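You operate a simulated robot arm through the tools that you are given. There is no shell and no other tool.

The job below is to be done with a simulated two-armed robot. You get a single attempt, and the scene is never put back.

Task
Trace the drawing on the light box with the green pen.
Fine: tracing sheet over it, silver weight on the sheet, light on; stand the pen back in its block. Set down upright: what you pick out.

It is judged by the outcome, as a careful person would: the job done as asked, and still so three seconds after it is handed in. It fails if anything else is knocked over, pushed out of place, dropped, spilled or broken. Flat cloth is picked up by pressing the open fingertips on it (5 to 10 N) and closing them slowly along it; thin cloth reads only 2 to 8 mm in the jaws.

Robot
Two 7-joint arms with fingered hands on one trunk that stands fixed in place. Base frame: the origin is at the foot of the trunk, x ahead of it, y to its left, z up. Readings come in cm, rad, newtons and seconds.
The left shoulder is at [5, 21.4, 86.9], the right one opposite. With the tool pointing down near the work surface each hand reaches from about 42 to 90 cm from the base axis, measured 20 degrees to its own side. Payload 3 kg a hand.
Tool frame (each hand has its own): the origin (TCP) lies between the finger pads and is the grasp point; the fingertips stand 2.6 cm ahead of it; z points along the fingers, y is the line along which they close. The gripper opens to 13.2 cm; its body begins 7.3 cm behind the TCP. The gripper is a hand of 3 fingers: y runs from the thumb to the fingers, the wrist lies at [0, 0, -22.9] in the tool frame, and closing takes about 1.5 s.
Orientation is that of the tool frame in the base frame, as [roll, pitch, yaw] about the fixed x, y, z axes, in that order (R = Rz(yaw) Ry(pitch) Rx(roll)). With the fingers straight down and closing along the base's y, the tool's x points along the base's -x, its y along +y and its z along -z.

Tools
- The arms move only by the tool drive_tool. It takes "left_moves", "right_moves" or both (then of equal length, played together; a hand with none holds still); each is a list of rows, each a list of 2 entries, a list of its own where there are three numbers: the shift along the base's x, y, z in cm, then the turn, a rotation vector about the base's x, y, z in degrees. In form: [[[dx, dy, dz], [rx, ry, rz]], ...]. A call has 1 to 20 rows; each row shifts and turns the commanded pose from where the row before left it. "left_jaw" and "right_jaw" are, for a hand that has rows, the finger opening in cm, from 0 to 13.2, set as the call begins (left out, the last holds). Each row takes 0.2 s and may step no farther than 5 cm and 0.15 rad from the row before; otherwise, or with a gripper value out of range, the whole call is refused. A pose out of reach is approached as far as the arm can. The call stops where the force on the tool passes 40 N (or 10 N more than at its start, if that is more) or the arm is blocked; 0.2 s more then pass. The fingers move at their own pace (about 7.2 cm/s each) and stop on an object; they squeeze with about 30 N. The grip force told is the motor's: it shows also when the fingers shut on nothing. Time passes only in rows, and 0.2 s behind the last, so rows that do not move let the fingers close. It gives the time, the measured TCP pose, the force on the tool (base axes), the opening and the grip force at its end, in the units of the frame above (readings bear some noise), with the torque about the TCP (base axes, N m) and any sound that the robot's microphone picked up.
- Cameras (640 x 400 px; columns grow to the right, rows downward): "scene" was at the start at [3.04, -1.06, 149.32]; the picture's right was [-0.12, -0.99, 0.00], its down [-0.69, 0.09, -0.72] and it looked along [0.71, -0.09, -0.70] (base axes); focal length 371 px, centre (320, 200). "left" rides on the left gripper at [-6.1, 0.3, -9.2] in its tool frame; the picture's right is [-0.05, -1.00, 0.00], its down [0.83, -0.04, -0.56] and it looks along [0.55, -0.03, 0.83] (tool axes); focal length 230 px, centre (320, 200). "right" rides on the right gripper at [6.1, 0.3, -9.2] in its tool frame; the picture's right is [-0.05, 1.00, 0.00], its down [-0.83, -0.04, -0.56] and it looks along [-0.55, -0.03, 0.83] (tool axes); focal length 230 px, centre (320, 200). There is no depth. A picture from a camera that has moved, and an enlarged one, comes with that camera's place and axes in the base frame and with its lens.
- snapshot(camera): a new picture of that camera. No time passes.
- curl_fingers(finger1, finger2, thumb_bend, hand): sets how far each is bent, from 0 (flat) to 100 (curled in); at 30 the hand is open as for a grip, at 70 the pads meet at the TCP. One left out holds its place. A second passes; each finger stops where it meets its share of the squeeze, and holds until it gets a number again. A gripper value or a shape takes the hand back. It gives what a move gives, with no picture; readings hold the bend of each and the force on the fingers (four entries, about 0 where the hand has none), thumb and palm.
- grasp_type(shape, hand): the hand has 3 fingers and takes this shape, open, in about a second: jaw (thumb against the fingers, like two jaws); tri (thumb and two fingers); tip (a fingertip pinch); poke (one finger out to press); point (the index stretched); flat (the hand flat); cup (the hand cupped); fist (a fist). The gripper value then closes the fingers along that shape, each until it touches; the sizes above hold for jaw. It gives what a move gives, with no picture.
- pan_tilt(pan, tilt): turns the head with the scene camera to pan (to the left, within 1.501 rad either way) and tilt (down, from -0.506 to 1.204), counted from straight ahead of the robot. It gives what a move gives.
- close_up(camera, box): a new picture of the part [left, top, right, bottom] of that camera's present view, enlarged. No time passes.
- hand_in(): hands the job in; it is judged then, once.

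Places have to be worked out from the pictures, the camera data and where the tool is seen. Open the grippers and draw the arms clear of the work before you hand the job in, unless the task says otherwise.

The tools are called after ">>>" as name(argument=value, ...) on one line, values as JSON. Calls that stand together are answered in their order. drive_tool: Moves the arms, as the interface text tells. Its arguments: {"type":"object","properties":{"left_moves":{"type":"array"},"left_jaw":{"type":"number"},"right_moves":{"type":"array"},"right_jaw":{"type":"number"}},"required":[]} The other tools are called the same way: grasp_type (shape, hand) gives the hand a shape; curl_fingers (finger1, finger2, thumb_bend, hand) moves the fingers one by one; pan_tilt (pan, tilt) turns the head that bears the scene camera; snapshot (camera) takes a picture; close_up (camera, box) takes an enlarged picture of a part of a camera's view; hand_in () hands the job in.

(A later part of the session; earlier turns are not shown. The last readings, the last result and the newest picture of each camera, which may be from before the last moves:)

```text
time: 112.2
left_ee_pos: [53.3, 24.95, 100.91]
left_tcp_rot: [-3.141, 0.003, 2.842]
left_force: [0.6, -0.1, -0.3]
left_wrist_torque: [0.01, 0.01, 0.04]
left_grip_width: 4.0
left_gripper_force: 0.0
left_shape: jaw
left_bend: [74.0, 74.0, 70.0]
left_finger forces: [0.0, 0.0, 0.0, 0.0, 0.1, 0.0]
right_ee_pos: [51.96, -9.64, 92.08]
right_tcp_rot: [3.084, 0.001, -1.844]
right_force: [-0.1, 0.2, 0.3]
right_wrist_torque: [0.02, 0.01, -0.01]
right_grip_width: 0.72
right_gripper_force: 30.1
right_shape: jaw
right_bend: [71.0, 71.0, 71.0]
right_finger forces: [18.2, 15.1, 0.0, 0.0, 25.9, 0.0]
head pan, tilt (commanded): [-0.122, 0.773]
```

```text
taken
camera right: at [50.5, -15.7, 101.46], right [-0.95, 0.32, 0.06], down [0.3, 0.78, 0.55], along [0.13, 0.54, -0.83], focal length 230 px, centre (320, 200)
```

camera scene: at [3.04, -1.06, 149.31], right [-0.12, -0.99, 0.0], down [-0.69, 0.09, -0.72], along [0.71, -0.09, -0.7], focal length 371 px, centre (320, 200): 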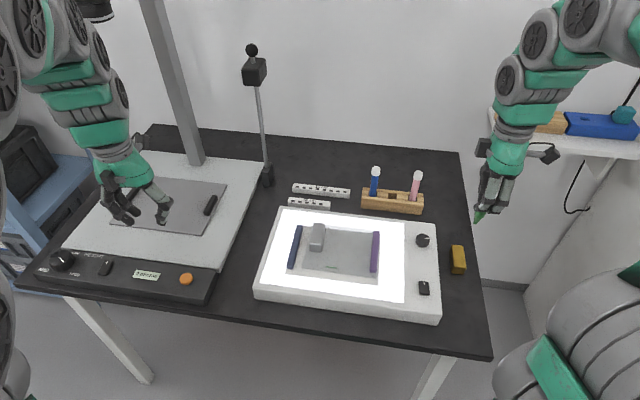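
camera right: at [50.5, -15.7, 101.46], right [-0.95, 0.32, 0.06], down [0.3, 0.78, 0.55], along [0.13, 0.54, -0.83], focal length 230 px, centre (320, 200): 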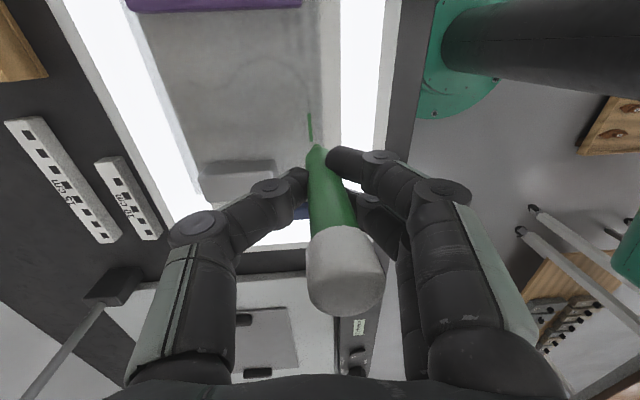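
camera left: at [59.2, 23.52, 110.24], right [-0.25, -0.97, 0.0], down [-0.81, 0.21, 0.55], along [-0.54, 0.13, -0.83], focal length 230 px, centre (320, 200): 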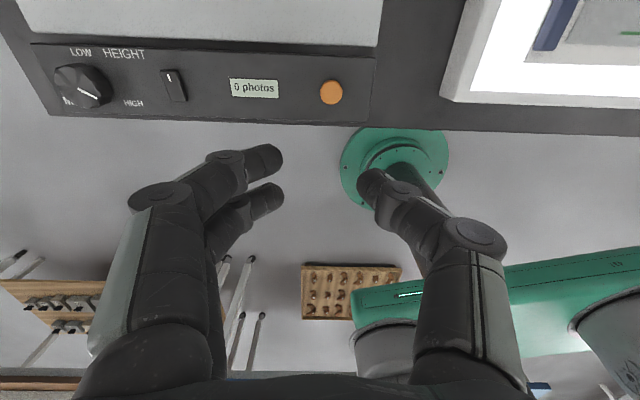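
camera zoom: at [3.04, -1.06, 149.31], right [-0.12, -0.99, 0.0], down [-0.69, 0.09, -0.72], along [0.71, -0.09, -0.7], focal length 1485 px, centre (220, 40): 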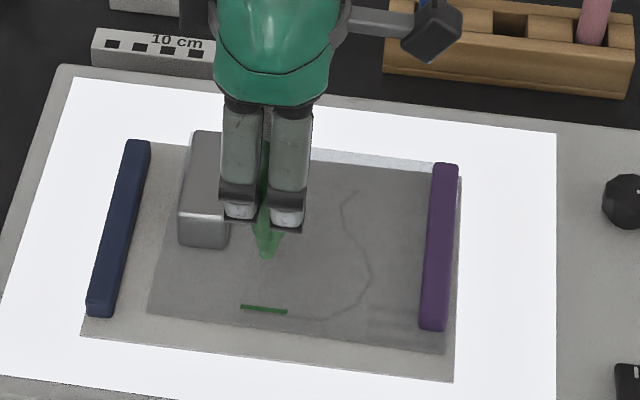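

The pen leans 2.8° with its top toward me; I correct that and lower to about 1 cm above the sheet, then compare with the line.

>>> drive_tool(right_moves=[[[0, 0, 0], [0.77, 2.7, 0]], [[0, 0, -1.5], [0, 0, 0]], [[0, 0, -1.5], [0, 0, 0]], [[0, 0, -1.2], [0, 0, 0]], [[0, 0, 0], [0, 0, 0]]])

>>> close_up(camera="scene", box=[310, 240, 360, 280])

>>> close_up(camera="right", box=[260, 60, 380, 300])

```text
time: 113.4
left_ee_pos: [53.22, 24.99, 100.94]
left_tcp_rot: [3.142, 0.004, 2.842]
left_force: [0.3, 0.7, 0.4]
left_wrist_torque: [0.0, -0.02, -0.01]
left_grip_width: 3.97
left_gripper_force: 0.3
left_shape: jaw
left_bend: [74.0, 74.0, 70.0]
left_finger forces: [0.1, 0.0, 0.0, 0.0, 0.0, 0.0]
right_ee_pos: [51.93, -9.65, 87.94]
right_tcp_rot: [3.035, 0.002, -1.846]
right_force: [-0.5, 0.0, 0.1]
right_wrist_torque: [0.03, 0.02, 0.01]
right_grip_width: 0.74
right_gripper_force: 30.3
right_shape: jaw
right_bend: [71.0, 71.0, 71.0]
right_finger forces: [18.5, 15.1, 0.0, 0.0, 26.0, 0.0]
head pan, tilt (commanded): [-0.122, 0.773]
```

```text
10.00 times, centred on (335, 260) of scene
camera zoom: at [3.04, -1.06, 149.31], right [-0.12, -0.99, 0.0], down [-0.69, 0.09, -0.72], along [0.71, -0.09, -0.7], focal length 3713 px, centre (170, -400)
```

zoom: 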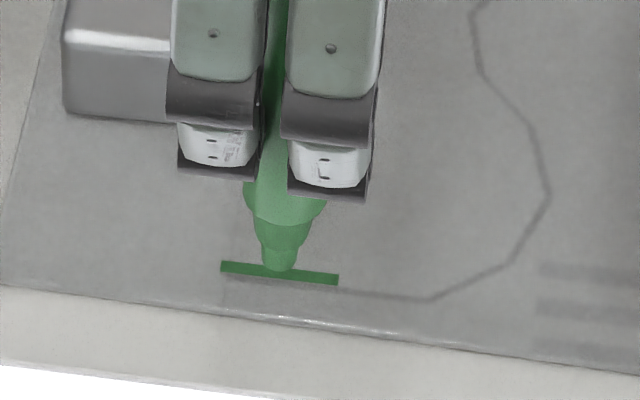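

```text
1.67 times, centred on (320, 180) of right
camera zoom: at [51.06, -15.81, 97.22], right [-0.94, 0.32, 0.11], down [0.32, 0.77, 0.55], along [0.09, 0.55, -0.83], focal length 384 px, centre (320, 233)
```

zoom: 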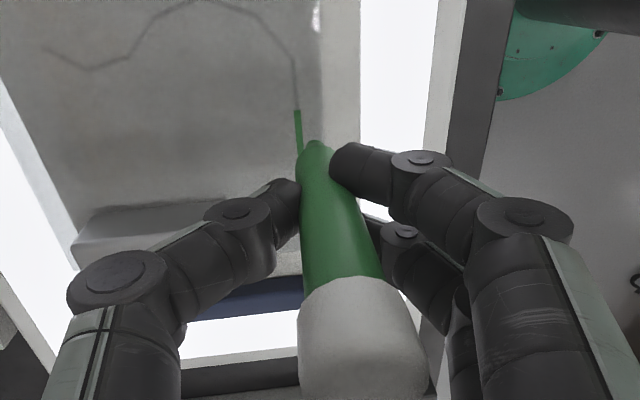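

Seen at this height, the tip would land about 0.3 cm on the near side of the line, so I shift (0.25, -0.07) and lower toward contact in small steps.

>>> drive_tool(right_moves=[[[0.25, -0.07, -0.3], [0, 0, 0]], [[0, 0, -0.3], [0, 0, 0]], [[0, 0, -0.2], [0, 0, 0]], [[0, 0, 0], [0, 0, 0]]])

>>> close_up(camera="scene", box=[310, 240, 360, 280])

```text
time: 114.4
left_ee_pos: [53.28, 24.98, 100.95]
left_tcp_rot: [-3.139, 0.004, 2.843]
left_force: [-0.1, 0.3, 0.1]
left_wrist_torque: [0.02, -0.01, 0.0]
left_grip_width: 3.98
left_gripper_force: 0.0
left_shape: jaw
left_bend: [74.0, 74.0, 70.0]
left_finger forces: [0.0, 0.0, 0.0, 0.0, 0.0, 0.1]
right_ee_pos: [52.22, -9.71, 87.28]
right_tcp_rot: [3.035, 0.001, -1.846]
right_force: [-0.2, -1.1, -0.4]
right_wrist_torque: [-0.02, 0.0, -0.01]
right_grip_width: 0.71
right_gripper_force: 30.4
right_shape: jaw
right_bend: [71.0, 71.0, 71.0]
right_finger forces: [18.6, 15.3, 0.0, 0.1, 26.0, 0.0]
head pan, tilt (commanded): [-0.122, 0.773]
```

```text
10.00 times, centred on (335, 260) of scene
camera zoom: at [3.04, -1.06, 149.31], right [-0.12, -0.99, 0.0], down [-0.69, 0.09, -0.72], along [0.71, -0.09, -0.7], focal length 3713 px, centre (170, -400)
```

zoom: 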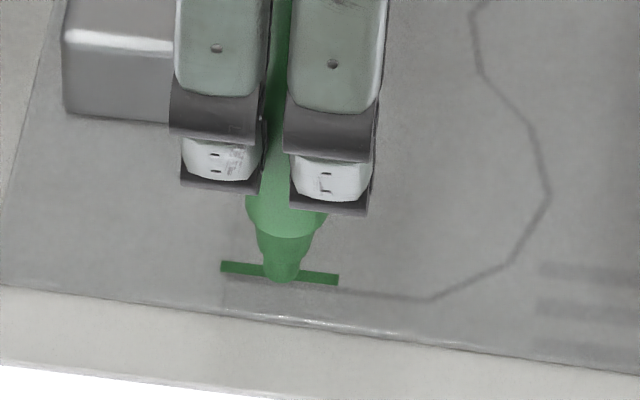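

No contact yet. I lower further in fine steps.

>>> drive_tool(right_moves=[[[0.05, 0, -0.15], [0, 0, 0]], [[0, 0, -0.15], [0, 0, 0]], [[0, 0, 0], [0, 0, 0]]])

>>> drive_tool(right_moves=[[[0, 0, -0.08], [0, 0, 0]], [[0, 0, 0], [0, 0, 0]]])

>>> drive_tool(right_moves=[[[0, 0, -0.08], [0, 0, 0]], [[0, 0, 0], [0, 0, 0]]])

```text
time: 115.2
left_ee_pos: [53.22, 24.95, 100.96]
left_tcp_rot: [-3.14, 0.004, 2.842]
left_force: [0.3, -1.8, 0.9]
left_wrist_torque: [-0.01, 0.04, 0.02]
left_grip_width: 3.98
left_gripper_force: 0.1
left_shape: jaw
left_bend: [74.0, 74.0, 70.0]
left_finger forces: [0.1, 0.0, 0.0, 0.0, 0.0, 0.0]
right_ee_pos: [52.24, -9.75, 86.79]
right_tcp_rot: [3.034, 0.002, -1.847]
right_force: [0.6, -0.5, -0.2]
right_wrist_torque: [0.0, -0.01, 0.0]
right_grip_width: 0.71
right_gripper_force: 30.0
right_shape: jaw
right_bend: [71.0, 71.0, 71.0]
right_finger forces: [18.5, 15.3, 0.0, 0.1, 26.0, 0.0]
head pan, tilt (commanded): [-0.122, 0.773]
```

```text
time: 115.8
left_ee_pos: [53.23, 24.98, 100.95]
left_tcp_rot: [-3.14, 0.003, 2.842]
left_force: [-0.4, -1.0, -0.5]
left_wrist_torque: [-0.03, 0.01, -0.03]
left_grip_width: 3.98
left_gripper_force: 0.0
left_shape: jaw
left_bend: [74.0, 74.0, 70.0]
left_finger forces: [0.0, 0.0, 0.0, 0.0, 0.0, 0.0]
right_ee_pos: [52.38, -9.68, 86.75]
right_tcp_rot: [3.036, 0.002, -1.846]
right_force: [0.9, 0.1, -0.3]
right_wrist_torque: [-0.03, -0.01, -0.02]
right_grip_width: 0.71
right_gripper_force: 30.2
right_shape: jaw
right_bend: [71.0, 71.0, 71.0]
right_finger forces: [18.4, 15.3, 0.0, 0.0, 26.0, 0.0]
head pan, tilt (commanded): [-0.122, 0.773]
```

```text
time: 116.4
left_ee_pos: [53.32, 24.95, 100.97]
left_tcp_rot: [-3.14, 0.003, 2.842]
left_force: [0.2, 0.9, 0.0]
left_wrist_torque: [-0.03, 0.01, 0.03]
left_grip_width: 4.0
left_gripper_force: 0.0
left_shape: jaw
left_bend: [74.0, 74.0, 70.0]
left_finger forces: [0.0, 0.0, 0.0, 0.1, 0.0, 0.0]
right_ee_pos: [52.42, -9.64, 86.71]
right_tcp_rot: [3.035, 0.0, -1.846]
right_force: [-0.3, 0.5, -0.5]
right_wrist_torque: [-0.02, -0.01, 0.01]
right_grip_width: 0.71
right_gripper_force: 29.6
right_shape: jaw
right_bend: [71.0, 71.0, 71.0]
right_finger forces: [18.5, 15.2, 0.0, 0.0, 26.0, 0.0]
head pan, tilt (commanded): [-0.122, 0.773]
```

Still free at 86.7; I continue with 0.06 cm steps.

>>> drive_tool(right_moves=[[[0, 0, -0.06], [0, 0, 0]], [[0, 0, 0], [0, 0, 0]]])

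>>> drive_tool(right_moves=[[[0, 0, -0.06], [0, 0, 0]], [[0, 0, 0], [0, 0, 0]]])

>>> close_up(camera="scene", box=[310, 240, 360, 280])

```text
time: 117.0
left_ee_pos: [53.19, 24.99, 100.84]
left_tcp_rot: [-3.139, 0.003, 2.842]
left_force: [0.3, 0.0, 0.0]
left_wrist_torque: [0.03, 0.02, -0.03]
left_grip_width: 4.02
left_gripper_force: 0.1
left_shape: jaw
left_bend: [74.0, 74.0, 70.0]
left_finger forces: [0.0, 0.1, 0.1, 0.0, 0.1, 0.0]
right_ee_pos: [52.25, -9.73, 86.65]
right_tcp_rot: [3.035, 0.002, -1.849]
right_force: [0.2, -0.6, -0.4]
right_wrist_torque: [-0.02, 0.0, -0.02]
right_grip_width: 0.72
right_gripper_force: 29.6
right_shape: jaw
right_bend: [71.0, 71.0, 71.0]
right_finger forces: [18.5, 15.1, 0.0, 0.0, 26.0, 0.1]
head pan, tilt (commanded): [-0.122, 0.773]
```

```text
time: 117.6
left_ee_pos: [53.31, 25.0, 100.91]
left_tcp_rot: [-3.14, 0.002, 2.842]
left_force: [0.3, 0.0, -0.6]
left_wrist_torque: [-0.01, 0.01, -0.02]
left_grip_width: 3.97
left_gripper_force: 0.2
left_shape: jaw
left_bend: [74.0, 74.0, 70.0]
left_finger forces: [0.0, 0.0, 0.0, 0.1, 0.0, 0.0]
right_ee_pos: [52.43, -9.8, 86.6]
right_tcp_rot: [3.034, 0.001, -1.848]
right_force: [0.2, -0.9, -0.9]
right_wrist_torque: [0.04, 0.02, -0.02]
right_grip_width: 0.69
right_gripper_force: 30.3
right_shape: jaw
right_bend: [71.0, 71.0, 71.0]
right_finger forces: [18.5, 15.2, 0.0, 0.0, 25.9, 0.0]
head pan, tilt (commanded): [-0.122, 0.773]
```

```text
10.00 times, centred on (335, 260) of scene
camera zoom: at [3.04, -1.06, 149.31], right [-0.12, -0.99, 0.0], down [-0.69, 0.09, -0.72], along [0.71, -0.09, -0.7], focal length 3713 px, centre (170, -400)
```

zoom: 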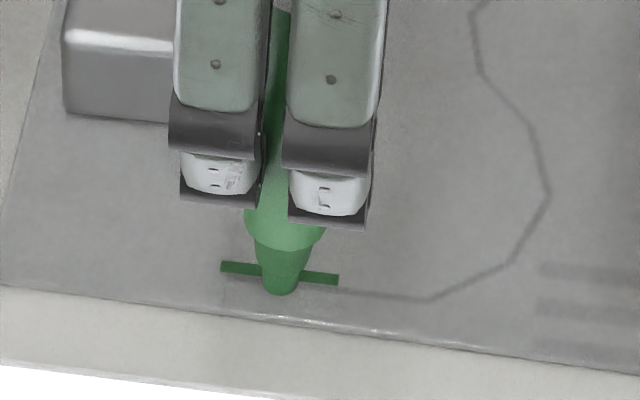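

The tip is nearly down. I shift 0.1 cm outward and lower 0.05 cm at a time.

>>> drive_tool(right_moves=[[[0.1, -0.03, -0.05], [0, 0, 0]], [[0, 0, 0], [0, 0, 0]]])

>>> drive_tool(right_moves=[[[0, 0, -0.05], [0, 0, 0]], [[0, 0, 0], [0, 0, 0]]])

>>> drive_tool(right_moves=[[[0, 0, -0.05], [0, 0, 0]], [[0, 0, 0], [0, 0, 0]]])

```text
time: 118.2
left_ee_pos: [53.18, 25.08, 100.88]
left_tcp_rot: [-3.139, 0.003, 2.841]
left_force: [0.3, 0.2, 0.0]
left_wrist_torque: [-0.03, -0.03, -0.04]
left_grip_width: 3.97
left_gripper_force: 0.0
left_shape: jaw
left_bend: [74.0, 74.0, 70.0]
left_finger forces: [0.0, 0.0, 0.0, 0.0, 0.0, 0.1]
right_ee_pos: [52.37, -9.78, 86.5]
right_tcp_rot: [3.035, 0.002, -1.846]
right_force: [0.2, 0.1, 0.4]
right_wrist_torque: [0.03, -0.01, 0.0]
right_grip_width: 0.71
right_gripper_force: 30.4
right_shape: jaw
right_bend: [71.0, 71.0, 71.0]
right_finger forces: [18.6, 15.2, 0.1, 0.0, 26.1, 0.0]
head pan, tilt (commanded): [-0.122, 0.773]
```

```text
time: 118.8
left_ee_pos: [53.33, 25.02, 100.85]
left_tcp_rot: [-3.14, 0.004, 2.841]
left_force: [0.4, 0.2, -0.3]
left_wrist_torque: [0.0, -0.02, 0.03]
left_grip_width: 3.99
left_gripper_force: 0.0
left_shape: jaw
left_bend: [74.0, 74.0, 70.0]
left_finger forces: [0.0, 0.1, 0.0, 0.1, 0.0, 0.0]
right_ee_pos: [52.41, -9.78, 86.44]
right_tcp_rot: [3.037, 0.002, -1.846]
right_force: [0.1, 0.8, 0.9]
right_wrist_torque: [-0.02, 0.02, -0.01]
right_grip_width: 0.72
right_gripper_force: 29.9
right_shape: jaw
right_bend: [71.0, 71.0, 71.0]
right_finger forces: [18.7, 15.4, 0.0, 0.0, 26.2, 0.0]
head pan, tilt (commanded): [-0.122, 0.773]
```

```text
time: 119.4
left_ee_pos: [53.26, 25.12, 100.99]
left_tcp_rot: [-3.139, 0.003, 2.841]
left_force: [-1.0, -0.1, 0.4]
left_wrist_torque: [0.0, 0.01, -0.02]
left_grip_width: 3.98
left_gripper_force: 0.1
left_shape: jaw
left_bend: [74.0, 74.0, 70.0]
left_finger forces: [0.1, 0.1, 0.0, 0.1, 0.0, 0.0]
right_ee_pos: [52.53, -9.84, 86.31]
right_tcp_rot: [3.036, 0.002, -1.846]
right_force: [0.6, 1.0, 8.3]
right_wrist_torque: [0.03, 0.01, -0.05]
right_grip_width: 0.71
right_gripper_force: 30.2
right_shape: jaw
right_bend: [71.0, 71.0, 71.0]
right_finger forces: [19.8, 17.1, 0.1, 0.0, 28.1, 0.0]
head pan, tilt (commanded): [-0.122, 0.773]
```

Contact reads 8.3 N. I ease up 0.05 cm for a light touch and check the tip's place against the line.

>>> drive_tool(right_moves=[[[0, 0, 0.05], [0, 0, 0]], [[0, 0, 0], [0, 0, 0]]])

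>>> close_up(camera="scene", box=[310, 240, 360, 280])

>>> close_up(camera="right", box=[260, 0, 380, 160])

```text
time: 120.0
left_ee_pos: [53.24, 24.99, 100.91]
left_tcp_rot: [-3.14, 0.004, 2.841]
left_force: [0.8, -0.4, 0.8]
left_wrist_torque: [0.03, -0.01, 0.0]
left_grip_width: 3.98
left_gripper_force: 0.0
left_shape: jaw
left_bend: [74.0, 74.0, 70.0]
left_finger forces: [0.0, 0.1, 0.0, 0.0, 0.1, 0.1]
right_ee_pos: [52.51, -9.81, 86.56]
right_tcp_rot: [3.035, 0.003, -1.846]
right_force: [0.3, 0.5, 5.0]
right_wrist_torque: [0.02, 0.01, 0.01]
right_grip_width: 0.72
right_gripper_force: 29.4
right_shape: jaw
right_bend: [71.0, 71.0, 71.0]
right_finger forces: [19.8, 16.8, 0.1, 0.0, 27.5, 0.0]
head pan, tilt (commanded): [-0.122, 0.773]
```

```text
10.00 times, centred on (335, 260) of scene
camera zoom: at [3.03, -1.06, 149.31], right [-0.12, -0.99, 0.0], down [-0.69, 0.09, -0.72], along [0.71, -0.09, -0.7], focal length 3713 px, centre (170, -400)
```

zoom: 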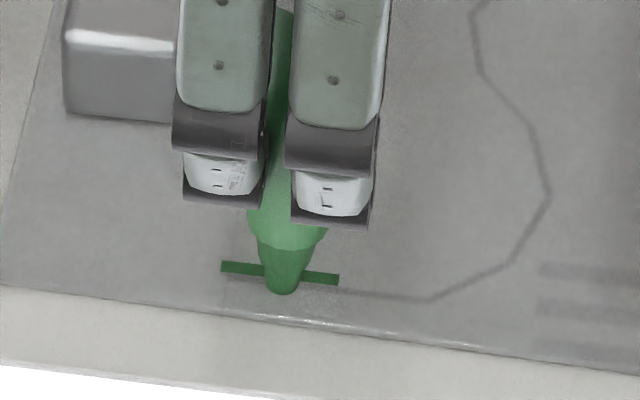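

```text
2.50 times, centred on (320, 80) of right
camera zoom: at [51.45, -15.97, 95.72], right [-0.94, 0.32, 0.11], down [0.32, 0.77, 0.55], along [0.09, 0.55, -0.83], focal length 575 px, centre (320, 500)
```

zoom: 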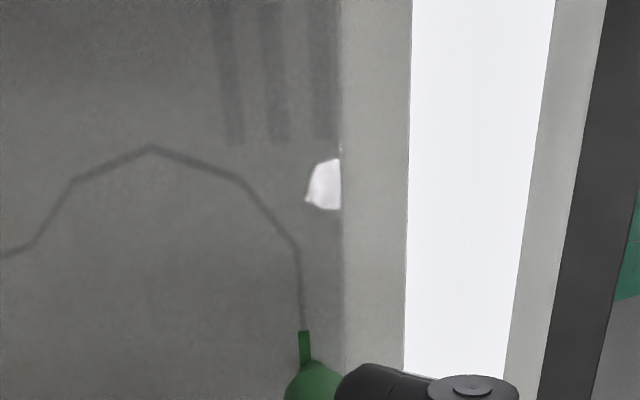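

The tip sits on the line at 5 N. I draw on toward P1 with a slightly lighter touch, 0.75 cm first.

>>> drive_tool(right_moves=[[[0, 0, 0.015], [0, 0, 0]], [[-0.067, -0.246, 0], [0, 0, 0]], [[-0.067, -0.246, 0], [0, 0, 0]], [[-0.067, -0.246, 0], [0, 0, 0]]])

>>> close_up(camera="scene", box=[310, 240, 360, 280])

```text
time: 121.0
left_ee_pos: [53.25, 24.91, 100.88]
left_tcp_rot: [-3.14, 0.004, 2.842]
left_force: [-0.3, 0.3, 0.0]
left_wrist_torque: [0.03, -0.02, 0.05]
left_grip_width: 3.97
left_gripper_force: 0.1
left_shape: jaw
left_bend: [74.0, 74.0, 70.0]
left_finger forces: [0.1, 0.0, 0.0, 0.0, 0.0, 0.0]
right_ee_pos: [52.32, -10.54, 86.41]
right_tcp_rot: [3.034, 0.003, -1.846]
right_force: [-0.4, 0.3, 0.0]
right_wrist_torque: [0.02, 0.0, 0.01]
right_grip_width: 0.74
right_gripper_force: 30.2
right_shape: jaw
right_bend: [71.0, 71.0, 71.0]
right_finger forces: [19.5, 16.1, 0.0, 0.0, 27.1, 0.1]
head pan, tilt (commanded): [-0.122, 0.773]
```

```text
10.00 times, centred on (335, 260) of scene
camera zoom: at [3.04, -1.06, 149.31], right [-0.12, -0.99, 0.0], down [-0.69, 0.09, -0.72], along [0.71, -0.09, -0.7], focal length 3713 px, centre (170, -400)
```

zoom: 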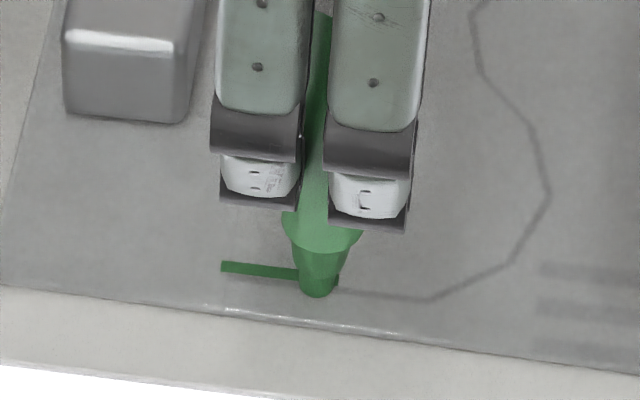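

Contact was lost while moving, so the surface falls slightly along this direction. I lower a little to find it again.

>>> drive_tool(right_moves=[[[0, 0, -0.04], [0, 0, 0]], [[0, 0, 0], [0, 0, 0]]])

>>> drive_tool(right_moves=[[[0, 0, -0.03], [0, 0, 0]], [[0, 0, 0], [0, 0, 0]]])

```text
time: 121.6
left_ee_pos: [53.29, 25.04, 101.04]
left_tcp_rot: [-3.141, 0.005, 2.843]
left_force: [-0.2, 0.5, -0.2]
left_wrist_torque: [0.01, -0.03, 0.01]
left_grip_width: 3.96
left_gripper_force: 0.1
left_shape: jaw
left_bend: [74.0, 74.0, 70.0]
left_finger forces: [0.0, 0.0, 0.0, 0.0, 0.0, 0.0]
right_ee_pos: [52.24, -10.6, 86.51]
right_tcp_rot: [3.035, 0.0, -1.847]
right_force: [-0.1, 0.0, -0.5]
right_wrist_torque: [0.0, -0.01, 0.01]
right_grip_width: 0.7
right_gripper_force: 29.8
right_shape: jaw
right_bend: [71.0, 71.0, 71.0]
right_finger forces: [19.5, 16.1, 0.1, 0.0, 27.0, 0.1]
head pan, tilt (commanded): [-0.122, 0.773]
```

```text
time: 122.2
left_ee_pos: [53.29, 25.0, 101.02]
left_tcp_rot: [3.141, 0.003, 2.843]
left_force: [0.3, 0.0, 0.3]
left_wrist_torque: [0.0, 0.0, -0.01]
left_grip_width: 3.97
left_gripper_force: 0.2
left_shape: jaw
left_bend: [74.0, 74.0, 70.0]
left_finger forces: [0.1, 0.0, 0.0, 0.0, 0.0, 0.0]
right_ee_pos: [52.23, -10.55, 86.43]
right_tcp_rot: [3.035, 0.001, -1.845]
right_force: [-0.2, 0.0, 3.1]
right_wrist_torque: [-0.03, 0.0, -0.01]
right_grip_width: 0.73
right_gripper_force: 30.2
right_shape: jaw
right_bend: [71.0, 71.0, 71.0]
right_finger forces: [19.6, 16.1, 0.1, 0.1, 27.4, 0.1]
head pan, tilt (commanded): [-0.122, 0.773]
```

Contact at 3.1 N again. I draw on in short pieces with a slight downward feed.

>>> drive_tool(right_moves=[[[-0.067, -0.246, -0.01], [0, 0, 0]], [[-0.067, -0.246, -0.01], [0, 0, 0]]])

>>> close_up(camera="scene", box=[310, 240, 360, 280])

```text
time: 122.8
left_ee_pos: [53.22, 25.03, 100.89]
left_tcp_rot: [-3.141, 0.004, 2.842]
left_force: [-0.3, -0.2, -0.6]
left_wrist_torque: [-0.01, -0.01, 0.01]
left_grip_width: 3.99
left_gripper_force: 0.1
left_shape: jaw
left_bend: [74.0, 74.0, 70.0]
left_finger forces: [0.0, 0.0, 0.1, 0.0, 0.0, 0.1]
right_ee_pos: [52.03, -10.96, 86.45]
right_tcp_rot: [3.036, 0.002, -1.847]
right_force: [0.3, 1.4, 7.6]
right_wrist_torque: [0.09, -0.01, 0.01]
right_grip_width: 0.75
right_gripper_force: 29.7
right_shape: jaw
right_bend: [71.0, 71.0, 71.0]
right_finger forces: [20.2, 18.6, 0.0, 0.0, 28.2, 0.0]
head pan, tilt (commanded): [-0.122, 0.773]
```

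```text
10.00 times, centred on (335, 260) of scene
camera zoom: at [3.03, -1.05, 149.31], right [-0.12, -0.99, 0.0], down [-0.69, 0.09, -0.72], along [0.71, -0.09, -0.7], focal length 3713 px, centre (170, -400)
```

zoom: 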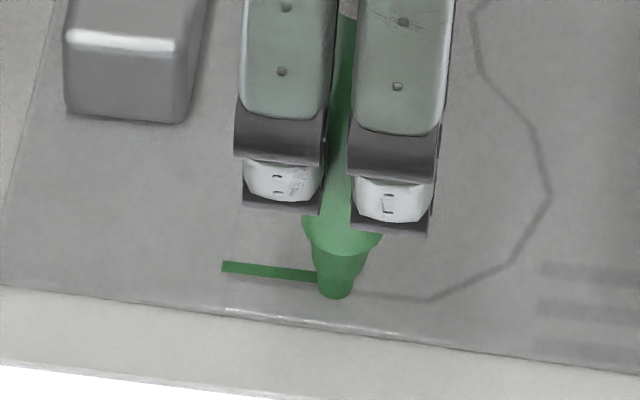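

Force is 7.6 N with little drag; fine, but I ease up 0.02 cm and draw another 0.5 cm.

>>> drive_tool(right_moves=[[[-0.067, -0.246, 0.015], [0, 0, 0]], [[-0.067, -0.246, 0], [0, 0, 0]]])

>>> close_up(camera="scene", box=[310, 240, 360, 280])

```text
time: 123.4
left_ee_pos: [53.34, 25.01, 100.82]
left_tcp_rot: [-3.14, 0.003, 2.841]
left_force: [-1.2, -0.3, 0.2]
left_wrist_torque: [0.05, -0.01, 0.0]
left_grip_width: 3.99
left_gripper_force: 0.0
left_shape: jaw
left_bend: [74.0, 74.0, 70.0]
left_finger forces: [0.0, 0.0, 0.0, 0.1, 0.0, 0.1]
right_ee_pos: [51.99, -11.55, 86.47]
right_tcp_rot: [3.035, 0.001, -1.847]
right_force: [0.4, 3.9, 10.0]
right_wrist_torque: [0.16, 0.02, -0.03]
right_grip_width: 0.77
right_gripper_force: 30.0
right_shape: jaw
right_bend: [71.0, 71.0, 71.0]
right_finger forces: [21.2, 22.3, 0.0, 0.0, 28.8, 0.0]
head pan, tilt (commanded): [-0.122, 0.773]
```

```text
10.00 times, centred on (335, 260) of scene
camera zoom: at [3.03, -1.05, 149.31], right [-0.12, -0.99, 0.0], down [-0.69, 0.09, -0.72], along [0.71, -0.09, -0.7], focal length 3713 px, centre (170, -400)
```

zoom: 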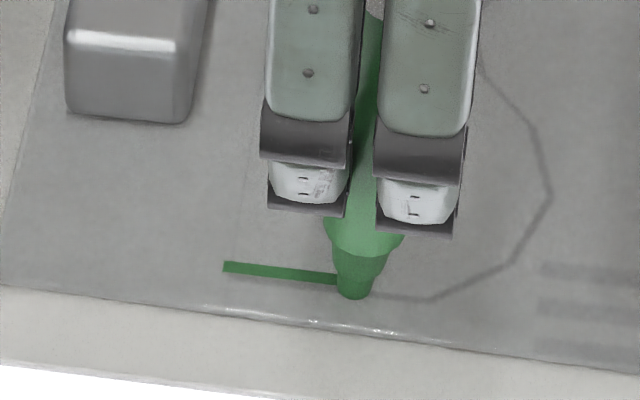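

Force has built up to 10 N with 3.9 N drag, near what tipped the pen before. I lift 0.06 cm before going on.

>>> drive_tool(right_moves=[[[0, 0, 0.06], [0, 0, 0]], [[0, 0, 0], [0, 0, 0]]])

>>> drive_tool(right_moves=[[[-0.067, -0.246, 0], [0, 0, 0]], [[0, 0, 0], [0, 0, 0]]])

>>> close_up(camera="scene", box=[310, 240, 360, 280])

```text
time: 124.0
left_ee_pos: [53.11, 25.11, 100.86]
left_tcp_rot: [-3.14, 0.004, 2.841]
left_force: [-0.2, 0.4, -0.2]
left_wrist_torque: [0.01, -0.02, 0.02]
left_grip_width: 4.0
left_gripper_force: 0.0
left_shape: jaw
left_bend: [74.0, 74.0, 70.0]
left_finger forces: [0.0, 0.0, 0.0, 0.0, 0.0, 0.1]
right_ee_pos: [51.98, -11.59, 86.53]
right_tcp_rot: [3.037, 0.001, -1.847]
right_force: [0.1, 0.2, 0.4]
right_wrist_torque: [-0.01, -0.01, -0.03]
right_grip_width: 0.78
right_gripper_force: 29.6
right_shape: jaw
right_bend: [71.0, 71.0, 71.0]
right_finger forces: [20.3, 16.9, 0.0, 0.0, 27.6, 0.0]
head pan, tilt (commanded): [-0.122, 0.773]
```

```text
time: 124.6
left_ee_pos: [53.34, 24.93, 100.81]
left_tcp_rot: [-3.141, 0.001, 2.842]
left_force: [0.2, 0.5, -0.9]
left_wrist_torque: [-0.01, -0.03, 0.02]
left_grip_width: 3.99
left_gripper_force: 0.1
left_shape: jaw
left_bend: [74.0, 74.0, 70.0]
left_finger forces: [0.0, 0.1, 0.0, 0.1, 0.1, 0.0]
right_ee_pos: [51.89, -11.83, 86.53]
right_tcp_rot: [3.035, 0.001, -1.846]
right_force: [0.6, 0.6, 0.0]
right_wrist_torque: [0.02, 0.0, 0.01]
right_grip_width: 0.72
right_gripper_force: 29.7
right_shape: jaw
right_bend: [71.0, 71.0, 71.0]
right_finger forces: [20.3, 16.9, 0.0, 0.1, 27.3, 0.1]
head pan, tilt (commanded): [-0.122, 0.773]
```

```text
10.00 times, centred on (335, 260) of scene
camera zoom: at [3.04, -1.06, 149.31], right [-0.12, -0.99, 0.0], down [-0.69, 0.09, -0.72], along [0.71, -0.09, -0.7], focal length 3713 px, centre (170, -400)
```

zoom: 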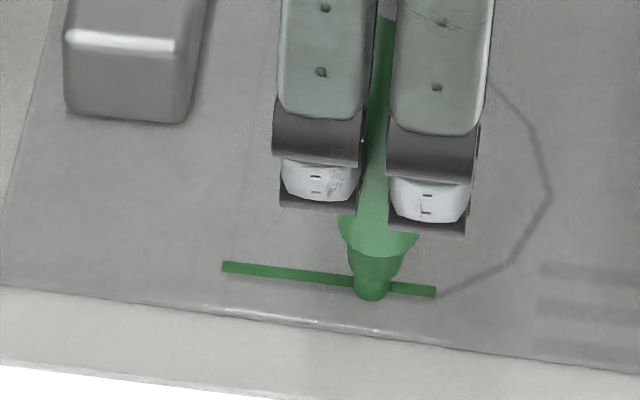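

Interesting: the ink now reaches to P1 already, right along the black line. I touch down lightly again and continue to P1 to see how the ink develops.

>>> drive_tool(right_moves=[[[0, 0, -0.03], [0, 0, 0]], [[0, 0, 0], [0, 0, 0]]])

>>> drive_tool(right_moves=[[[0, 0, -0.03], [0, 0, 0]], [[0, 0, 0], [0, 0, 0]]])

```text
time: 125.2
left_ee_pos: [53.19, 24.93, 101.02]
left_tcp_rot: [-3.139, 0.003, 2.843]
left_force: [-0.2, 0.3, 0.6]
left_wrist_torque: [0.0, 0.0, 0.01]
left_grip_width: 3.98
left_gripper_force: 0.1
left_shape: jaw
left_bend: [74.0, 74.0, 70.0]
left_finger forces: [0.0, 0.1, 0.0, 0.1, 0.0, 0.0]
right_ee_pos: [51.99, -11.76, 86.44]
right_tcp_rot: [3.036, 0.003, -1.848]
right_force: [1.0, 0.1, 2.9]
right_wrist_torque: [-0.01, 0.0, 0.03]
right_grip_width: 0.75
right_gripper_force: 29.8
right_shape: jaw
right_bend: [71.0, 71.0, 71.0]
right_finger forces: [20.5, 16.8, 0.0, 0.0, 27.8, 0.1]
head pan, tilt (commanded): [-0.122, 0.773]
```

```text
time: 125.8
left_ee_pos: [53.21, 24.91, 100.87]
left_tcp_rot: [-3.14, 0.004, 2.84]
left_force: [0.7, 0.2, 0.3]
left_wrist_torque: [0.02, -0.01, 0.01]
left_grip_width: 3.98
left_gripper_force: 0.1
left_shape: jaw
left_bend: [74.0, 74.0, 70.0]
left_finger forces: [0.0, 0.0, 0.0, 0.0, 0.0, 0.0]
right_ee_pos: [51.8, -11.65, 86.49]
right_tcp_rot: [3.036, 0.002, -1.847]
right_force: [0.5, 0.8, 5.6]
right_wrist_torque: [0.02, -0.02, 0.01]
right_grip_width: 0.78
right_gripper_force: 30.0
right_shape: jaw
right_bend: [71.0, 71.0, 71.0]
right_finger forces: [20.5, 17.3, 0.1, 0.0, 27.9, 0.0]
head pan, tilt (commanded): [-0.122, 0.773]
```

5.6 N. I draw 0.5 cm with a small upward feed.

>>> drive_tool(right_moves=[[[-0.067, -0.246, 0.015], [0, 0, 0]], [[-0.067, -0.246, 0.005], [0, 0, 0]]])

>>> close_up(camera="scene", box=[320, 235, 370, 280])

```text
time: 126.4
left_ee_pos: [53.22, 25.05, 101.01]
left_tcp_rot: [-3.139, 0.004, 2.839]
left_force: [0.4, -0.2, -0.4]
left_wrist_torque: [0.0, 0.0, 0.01]
left_grip_width: 3.98
left_gripper_force: 0.1
left_shape: jaw
left_bend: [74.0, 74.0, 70.0]
left_finger forces: [0.1, 0.0, 0.0, 0.0, 0.0, 0.1]
right_ee_pos: [51.75, -12.23, 86.42]
right_tcp_rot: [3.035, 0.001, -1.847]
right_force: [0.2, 2.1, 5.2]
right_wrist_torque: [0.12, -0.02, -0.03]
right_grip_width: 0.74
right_gripper_force: 29.8
right_shape: jaw
right_bend: [71.0, 71.0, 71.0]
right_finger forces: [21.2, 19.9, 0.0, 0.0, 27.9, 0.0]
head pan, tilt (commanded): [-0.122, 0.773]
```

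```text
8.89 times, centred on (345, 258) of scene
camera zoom: at [3.03, -1.05, 149.31], right [-0.12, -0.99, 0.0], down [-0.69, 0.09, -0.72], along [0.71, -0.09, -0.7], focal length 3300 px, centre (98, -311)
```

zoom: 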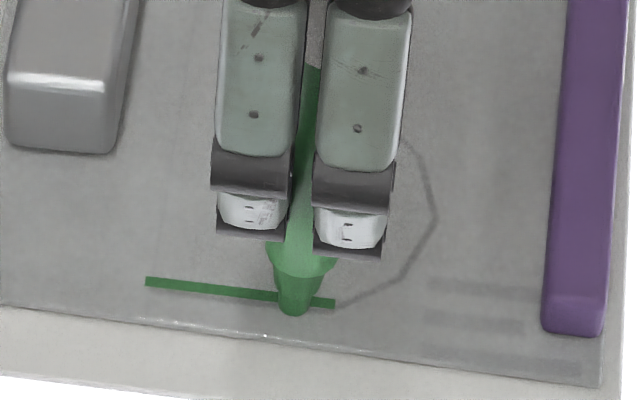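

5.2 N, good. About 0.8 cm to go to P1; I draw it in three steps.

>>> drive_tool(right_moves=[[[-0.067, -0.246, 0.01], [0, 0, 0]], [[-0.067, -0.246, 0.005], [0, 0, 0]]])

>>> close_up(camera="scene", box=[320, 235, 370, 280])

```text
time: 127.0
left_ee_pos: [53.31, 25.05, 101.03]
left_tcp_rot: [-3.141, 0.004, 2.841]
left_force: [0.4, 0.3, -0.1]
left_wrist_torque: [-0.01, -0.04, 0.02]
left_grip_width: 3.97
left_gripper_force: 0.1
left_shape: jaw
left_bend: [74.0, 74.0, 70.0]
left_finger forces: [0.1, 0.1, 0.1, 0.0, 0.0, 0.1]
right_ee_pos: [51.63, -12.72, 86.49]
right_tcp_rot: [3.036, 0.002, -1.846]
right_force: [-0.4, 0.3, 4.3]
right_wrist_torque: [0.05, 0.03, 0.0]
right_grip_width: 0.75
right_gripper_force: 29.8
right_shape: jaw
right_bend: [71.0, 71.0, 71.0]
right_finger forces: [21.2, 18.6, 0.0, 0.0, 28.0, 0.1]
head pan, tilt (commanded): [-0.122, 0.773]
```

```text
8.89 times, centred on (345, 258) of scene
camera zoom: at [3.03, -1.06, 149.31], right [-0.12, -0.99, 0.0], down [-0.69, 0.09, -0.72], along [0.71, -0.09, -0.7], focal length 3300 px, centre (98, -311)
```

zoom: 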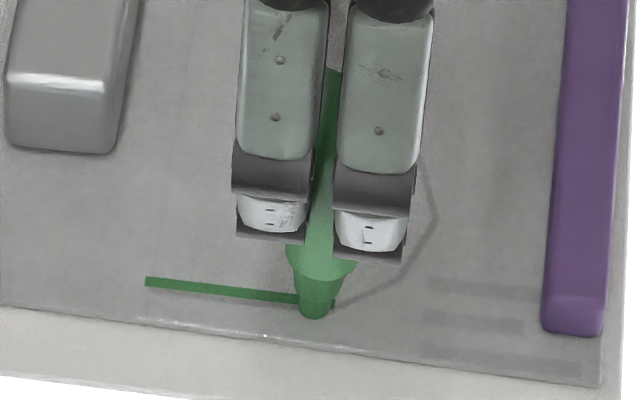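

4.3 N. I finish to P1 and turn the corner for the first bit toward P2.

>>> drive_tool(right_moves=[[[-0.045, -0.165, 0.005], [0, 0, 0]], [[-0.045, -0.165, 0.005], [0, 0, 0]]])

>>> close_up(camera="scene", box=[320, 235, 370, 280])

>>> close_up(camera="right", box=[240, 0, 400, 160])

```text
time: 127.6
left_ee_pos: [53.31, 24.92, 100.9]
left_tcp_rot: [-3.139, 0.002, 2.841]
left_force: [0.1, -1.1, 0.3]
left_wrist_torque: [0.0, 0.0, 0.0]
left_grip_width: 3.99
left_gripper_force: 0.2
left_shape: jaw
left_bend: [74.0, 74.0, 70.0]
left_finger forces: [0.0, 0.1, 0.0, 0.0, 0.0, 0.0]
right_ee_pos: [51.63, -13.19, 86.59]
right_tcp_rot: [3.034, 0.001, -1.845]
right_force: [-1.0, -1.0, -0.2]
right_wrist_torque: [0.0, -0.02, 0.01]
right_grip_width: 0.71
right_gripper_force: 29.9
right_shape: jaw
right_bend: [71.0, 71.0, 71.0]
right_finger forces: [21.1, 17.2, 0.1, 0.1, 27.0, 0.1]
head pan, tilt (commanded): [-0.122, 0.773]
```

```text
8.89 times, centred on (345, 258) of scene
camera zoom: at [3.04, -1.06, 149.31], right [-0.12, -0.99, 0.0], down [-0.69, 0.09, -0.72], along [0.71, -0.09, -0.7], focal length 3300 px, centre (98, -311)
```

zoom: 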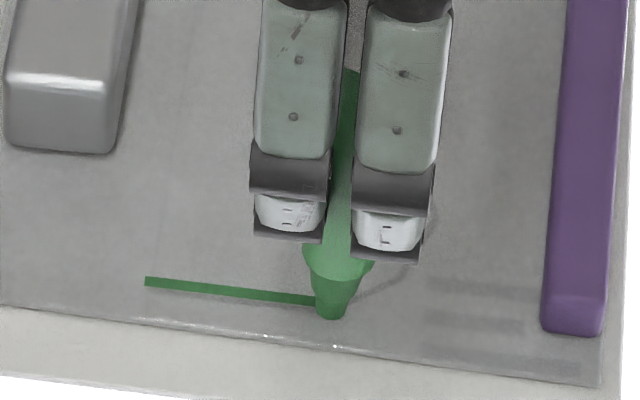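

```text
2.50 times, centred on (320, 80) of right
camera zoom: at [50.59, -19.28, 95.77], right [-0.94, 0.32, 0.11], down [0.32, 0.77, 0.55], along [0.09, 0.55, -0.83], focal length 575 px, centre (320, 500)
```

zoom: 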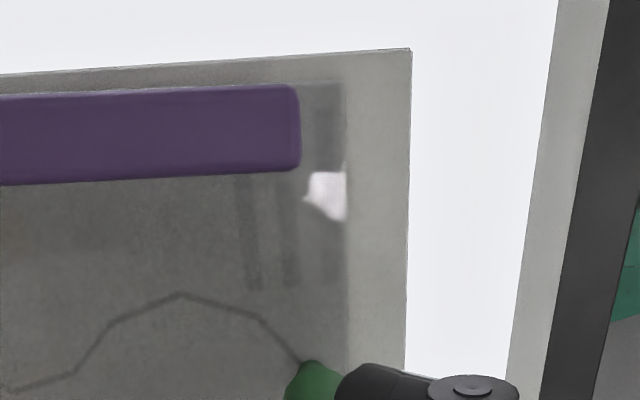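

The tip is at P1 but just off the surface. I lower to a light touch again.

>>> drive_tool(right_moves=[[[0, 0, -0.035], [0, 0, 0]], [[0, 0, 0], [0, 0, 0]]])

>>> drive_tool(right_moves=[[[0, 0, -0.03], [0, 0, 0]], [[0, 0, 0], [0, 0, 0]]])

```text
time: 128.2
left_ee_pos: [53.13, 24.97, 100.97]
left_tcp_rot: [-3.14, 0.005, 2.841]
left_force: [-0.4, 0.3, 0.7]
left_wrist_torque: [0.0, 0.03, -0.01]
left_grip_width: 3.99
left_gripper_force: 0.0
left_shape: jaw
left_bend: [74.0, 74.0, 70.0]
left_finger forces: [0.0, 0.0, 0.0, 0.0, 0.1, 0.1]
right_ee_pos: [51.57, -13.13, 86.5]
right_tcp_rot: [3.035, 0.001, -1.845]
right_force: [0.2, 0.4, 2.8]
right_wrist_torque: [-0.01, 0.0, 0.01]
right_grip_width: 0.75
right_gripper_force: 30.1
right_shape: jaw
right_bend: [71.0, 71.0, 71.0]
right_finger forces: [21.2, 17.5, 0.0, 0.1, 27.6, 0.1]
head pan, tilt (commanded): [-0.122, 0.773]
```

```text
time: 128.8
left_ee_pos: [53.23, 25.06, 100.91]
left_tcp_rot: [-3.139, 0.004, 2.843]
left_force: [0.7, -0.5, -0.1]
left_wrist_torque: [0.01, 0.0, 0.02]
left_grip_width: 3.98
left_gripper_force: 0.0
left_shape: jaw
left_bend: [74.0, 74.0, 70.0]
left_finger forces: [0.0, 0.0, 0.1, 0.0, 0.0, 0.0]
right_ee_pos: [51.47, -13.08, 86.42]
right_tcp_rot: [3.035, 0.004, -1.848]
right_force: [0.0, 0.1, 7.1]
right_wrist_torque: [0.04, 0.02, 0.01]
right_grip_width: 0.73
right_gripper_force: 30.0
right_shape: jaw
right_bend: [71.0, 71.0, 71.0]
right_finger forces: [21.6, 18.3, 0.0, 0.0, 28.2, 0.0]
head pan, tilt (commanded): [-0.122, 0.773]
```

7.1 N; I ease slightly and draw toward P2.

>>> drive_tool(right_moves=[[[0.105, -0.255, 0.015], [0, 0, 0]], [[0.105, -0.255, 0.003], [0, 0, 0]]])

>>> close_up(camera="scene", box=[320, 235, 370, 280])

```text
time: 129.4
left_ee_pos: [53.27, 25.11, 100.85]
left_tcp_rot: [-3.141, 0.004, 2.842]
left_force: [0.2, 0.0, 0.9]
left_wrist_torque: [-0.03, 0.03, 0.01]
left_grip_width: 3.96
left_gripper_force: 0.0
left_shape: jaw
left_bend: [74.0, 74.0, 70.0]
left_finger forces: [0.0, 0.1, 0.0, 0.1, 0.1, 0.0]
right_ee_pos: [51.69, -13.57, 86.43]
right_tcp_rot: [3.034, -0.001, -1.847]
right_force: [-1.6, 3.6, 11.6]
right_wrist_torque: [0.21, 0.14, -0.02]
right_grip_width: 0.72
right_gripper_force: 30.1
right_shape: jaw
right_bend: [71.0, 72.0, 71.0]
right_finger forces: [22.9, 23.4, 0.0, 0.0, 28.0, 0.0]
head pan, tilt (commanded): [-0.122, 0.773]
```

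```text
8.89 times, centred on (345, 258) of scene
camera zoom: at [3.02, -1.05, 149.31], right [-0.12, -0.99, 0.0], down [-0.69, 0.09, -0.72], along [0.71, -0.09, -0.7], focal length 3300 px, centre (98, -311)
```

zoom: 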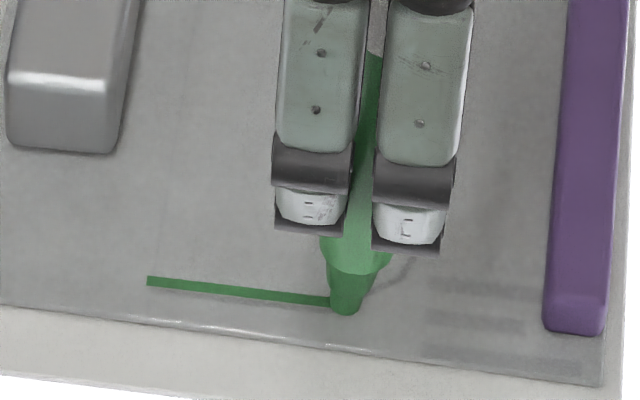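

Force rose to 11.6 N with drag, so I lift 0.08 cm to relax it before continuing.

>>> drive_tool(right_moves=[[[0, 0, 0.08], [0, 0, 0]], [[0, 0, 0], [0, 0, 0]]])

>>> close_up(camera="scene", box=[320, 235, 370, 280])

```text
time: 130.0
left_ee_pos: [53.27, 25.0, 100.99]
left_tcp_rot: [-3.141, 0.003, 2.843]
left_force: [-0.5, 0.5, 0.8]
left_wrist_torque: [0.01, 0.01, 0.01]
left_grip_width: 3.97
left_gripper_force: 0.1
left_shape: jaw
left_bend: [74.0, 74.0, 70.0]
left_finger forces: [0.0, 0.0, 0.0, 0.0, 0.0, 0.1]
right_ee_pos: [51.81, -13.55, 86.42]
right_tcp_rot: [3.035, 0.002, -1.846]
right_force: [-0.5, 0.7, 0.3]
right_wrist_torque: [0.03, 0.02, 0.05]
right_grip_width: 0.77
right_gripper_force: 30.2
right_shape: jaw
right_bend: [71.0, 72.0, 71.0]
right_finger forces: [21.8, 17.8, 0.0, 0.1, 27.3, 0.0]
head pan, tilt (commanded): [-0.122, 0.773]
```

```text
8.89 times, centred on (345, 258) of scene
camera zoom: at [3.04, -1.06, 149.31], right [-0.12, -0.99, 0.0], down [-0.69, 0.09, -0.72], along [0.71, -0.09, -0.7], focal length 3300 px, centre (98, -311)
```

zoom: 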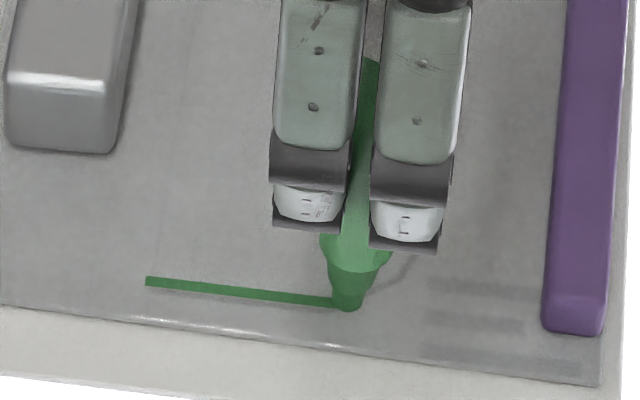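

Near zero now. I touch with about 2 N and go on toward P2 in two small steps.

>>> drive_tool(right_moves=[[[0, 0, -0.025], [0, 0, 0]], [[0.105, -0.255, 0.0], [0, 0, 0]], [[0.105, -0.255, 0.0], [0, 0, 0]]])

>>> close_up(camera="scene", box=[320, 235, 370, 280])

```text
time: 130.8
left_ee_pos: [53.31, 24.99, 100.92]
left_tcp_rot: [-3.14, 0.004, 2.842]
left_force: [-0.2, 0.3, 0.4]
left_wrist_torque: [-0.01, -0.03, 0.03]
left_grip_width: 3.99
left_gripper_force: 0.0
left_shape: jaw
left_bend: [74.0, 74.0, 70.0]
left_finger forces: [0.0, 0.1, 0.0, 0.1, 0.0, 0.0]
right_ee_pos: [52.02, -14.14, 86.47]
right_tcp_rot: [3.036, 0.001, -1.847]
right_force: [0.4, 0.7, 1.8]
right_wrist_torque: [0.03, -0.03, -0.02]
right_grip_width: 0.73
right_gripper_force: 30.1
right_shape: jaw
right_bend: [71.0, 72.0, 71.0]
right_finger forces: [22.0, 18.4, 0.1, 0.0, 27.5, 0.1]
head pan, tilt (commanded): [-0.122, 0.773]
```

```text
8.89 times, centred on (345, 258) of scene
camera zoom: at [3.03, -1.06, 149.31], right [-0.12, -0.99, 0.0], down [-0.69, 0.09, -0.72], along [0.71, -0.09, -0.7], focal length 3300 px, centre (98, -311)
```

zoom: 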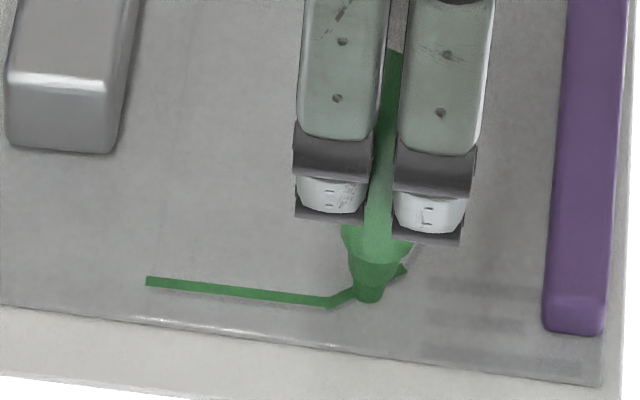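

The ink turned the corner at P1 and follows toward P2. Force is a light 1.8 N, so I draw on to P2 in three steps.

>>> drive_tool(right_moves=[[[0.105, -0.255, 0.0], [0, 0, 0]], [[0.105, -0.255, 0.0], [0, 0, 0]]])

>>> close_up(camera="scene", box=[320, 235, 370, 280])

```text
time: 131.4
left_ee_pos: [53.29, 24.99, 100.91]
left_tcp_rot: [-3.139, 0.003, 2.841]
left_force: [0.4, 0.1, 0.1]
left_wrist_torque: [0.01, 0.0, -0.02]
left_grip_width: 3.97
left_gripper_force: 0.1
left_shape: jaw
left_bend: [74.0, 74.0, 70.0]
left_finger forces: [0.0, 0.1, 0.1, 0.0, 0.0, 0.1]
right_ee_pos: [52.21, -14.66, 86.47]
right_tcp_rot: [3.035, 0.001, -1.846]
right_force: [-0.9, 0.0, 0.2]
right_wrist_torque: [-0.01, 0.01, 0.03]
right_grip_width: 0.76
right_gripper_force: 30.1
right_shape: jaw
right_bend: [71.0, 72.0, 71.0]
right_finger forces: [21.8, 17.8, 0.0, 0.1, 27.4, 0.1]
head pan, tilt (commanded): [-0.122, 0.773]
```

```text
8.89 times, centred on (345, 258) of scene
camera zoom: at [3.04, -1.06, 149.31], right [-0.12, -0.99, 0.0], down [-0.69, 0.09, -0.72], along [0.71, -0.09, -0.7], focal length 3300 px, centre (98, -311)
```

zoom: 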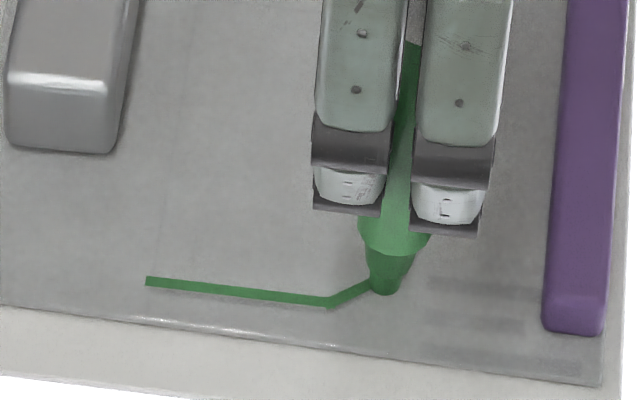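

Contact is fading (0.2 N). I press 0.03 cm and continue to P2.

>>> drive_tool(right_moves=[[[0, 0, -0.03], [0, 0, 0]], [[0.1, -0.2, 0.0], [0, 0, 0]], [[0.08, -0.17, 0.0], [0, 0, 0]]])

>>> close_up(camera="scene", box=[320, 235, 370, 280])

>>> close_up(camera="right", box=[240, 0, 400, 160])

```text
time: 132.2
left_ee_pos: [53.32, 24.94, 100.96]
left_tcp_rot: [-3.14, 0.004, 2.841]
left_force: [0.5, 0.3, 0.1]
left_wrist_torque: [-0.03, -0.01, 0.02]
left_grip_width: 3.97
left_gripper_force: 0.0
left_shape: jaw
left_bend: [74.0, 74.0, 70.0]
left_finger forces: [0.1, 0.0, 0.0, 0.1, 0.0, 0.0]
right_ee_pos: [52.33, -14.92, 86.43]
right_tcp_rot: [3.035, 0.002, -1.847]
right_force: [-0.4, 0.7, 2.9]
right_wrist_torque: [0.02, 0.04, 0.01]
right_grip_width: 0.73
right_gripper_force: 29.6
right_shape: jaw
right_bend: [71.0, 72.0, 71.0]
right_finger forces: [22.0, 18.7, 0.0, 0.1, 27.4, 0.0]
head pan, tilt (commanded): [-0.122, 0.773]
```

```text
8.89 times, centred on (345, 258) of scene
camera zoom: at [3.03, -1.06, 149.31], right [-0.12, -0.99, 0.0], down [-0.69, 0.09, -0.72], along [0.71, -0.09, -0.7], focal length 3300 px, centre (98, -311)
```

zoom: 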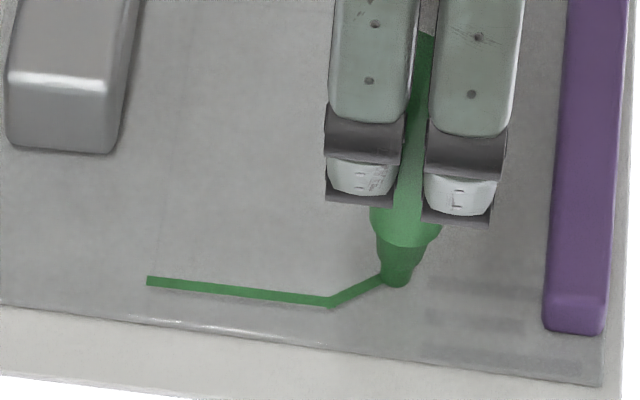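

```text
2.50 times, centred on (320, 80) of right
camera zoom: at [51.44, -21.13, 95.72], right [-0.94, 0.32, 0.11], down [0.32, 0.77, 0.55], along [0.09, 0.55, -0.83], focal length 575 px, centre (320, 500)
```

zoom: 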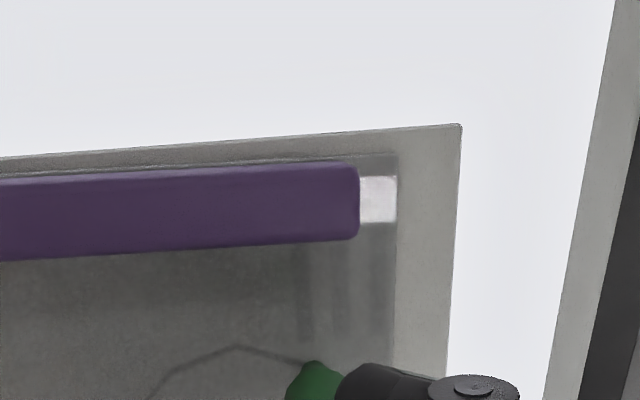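

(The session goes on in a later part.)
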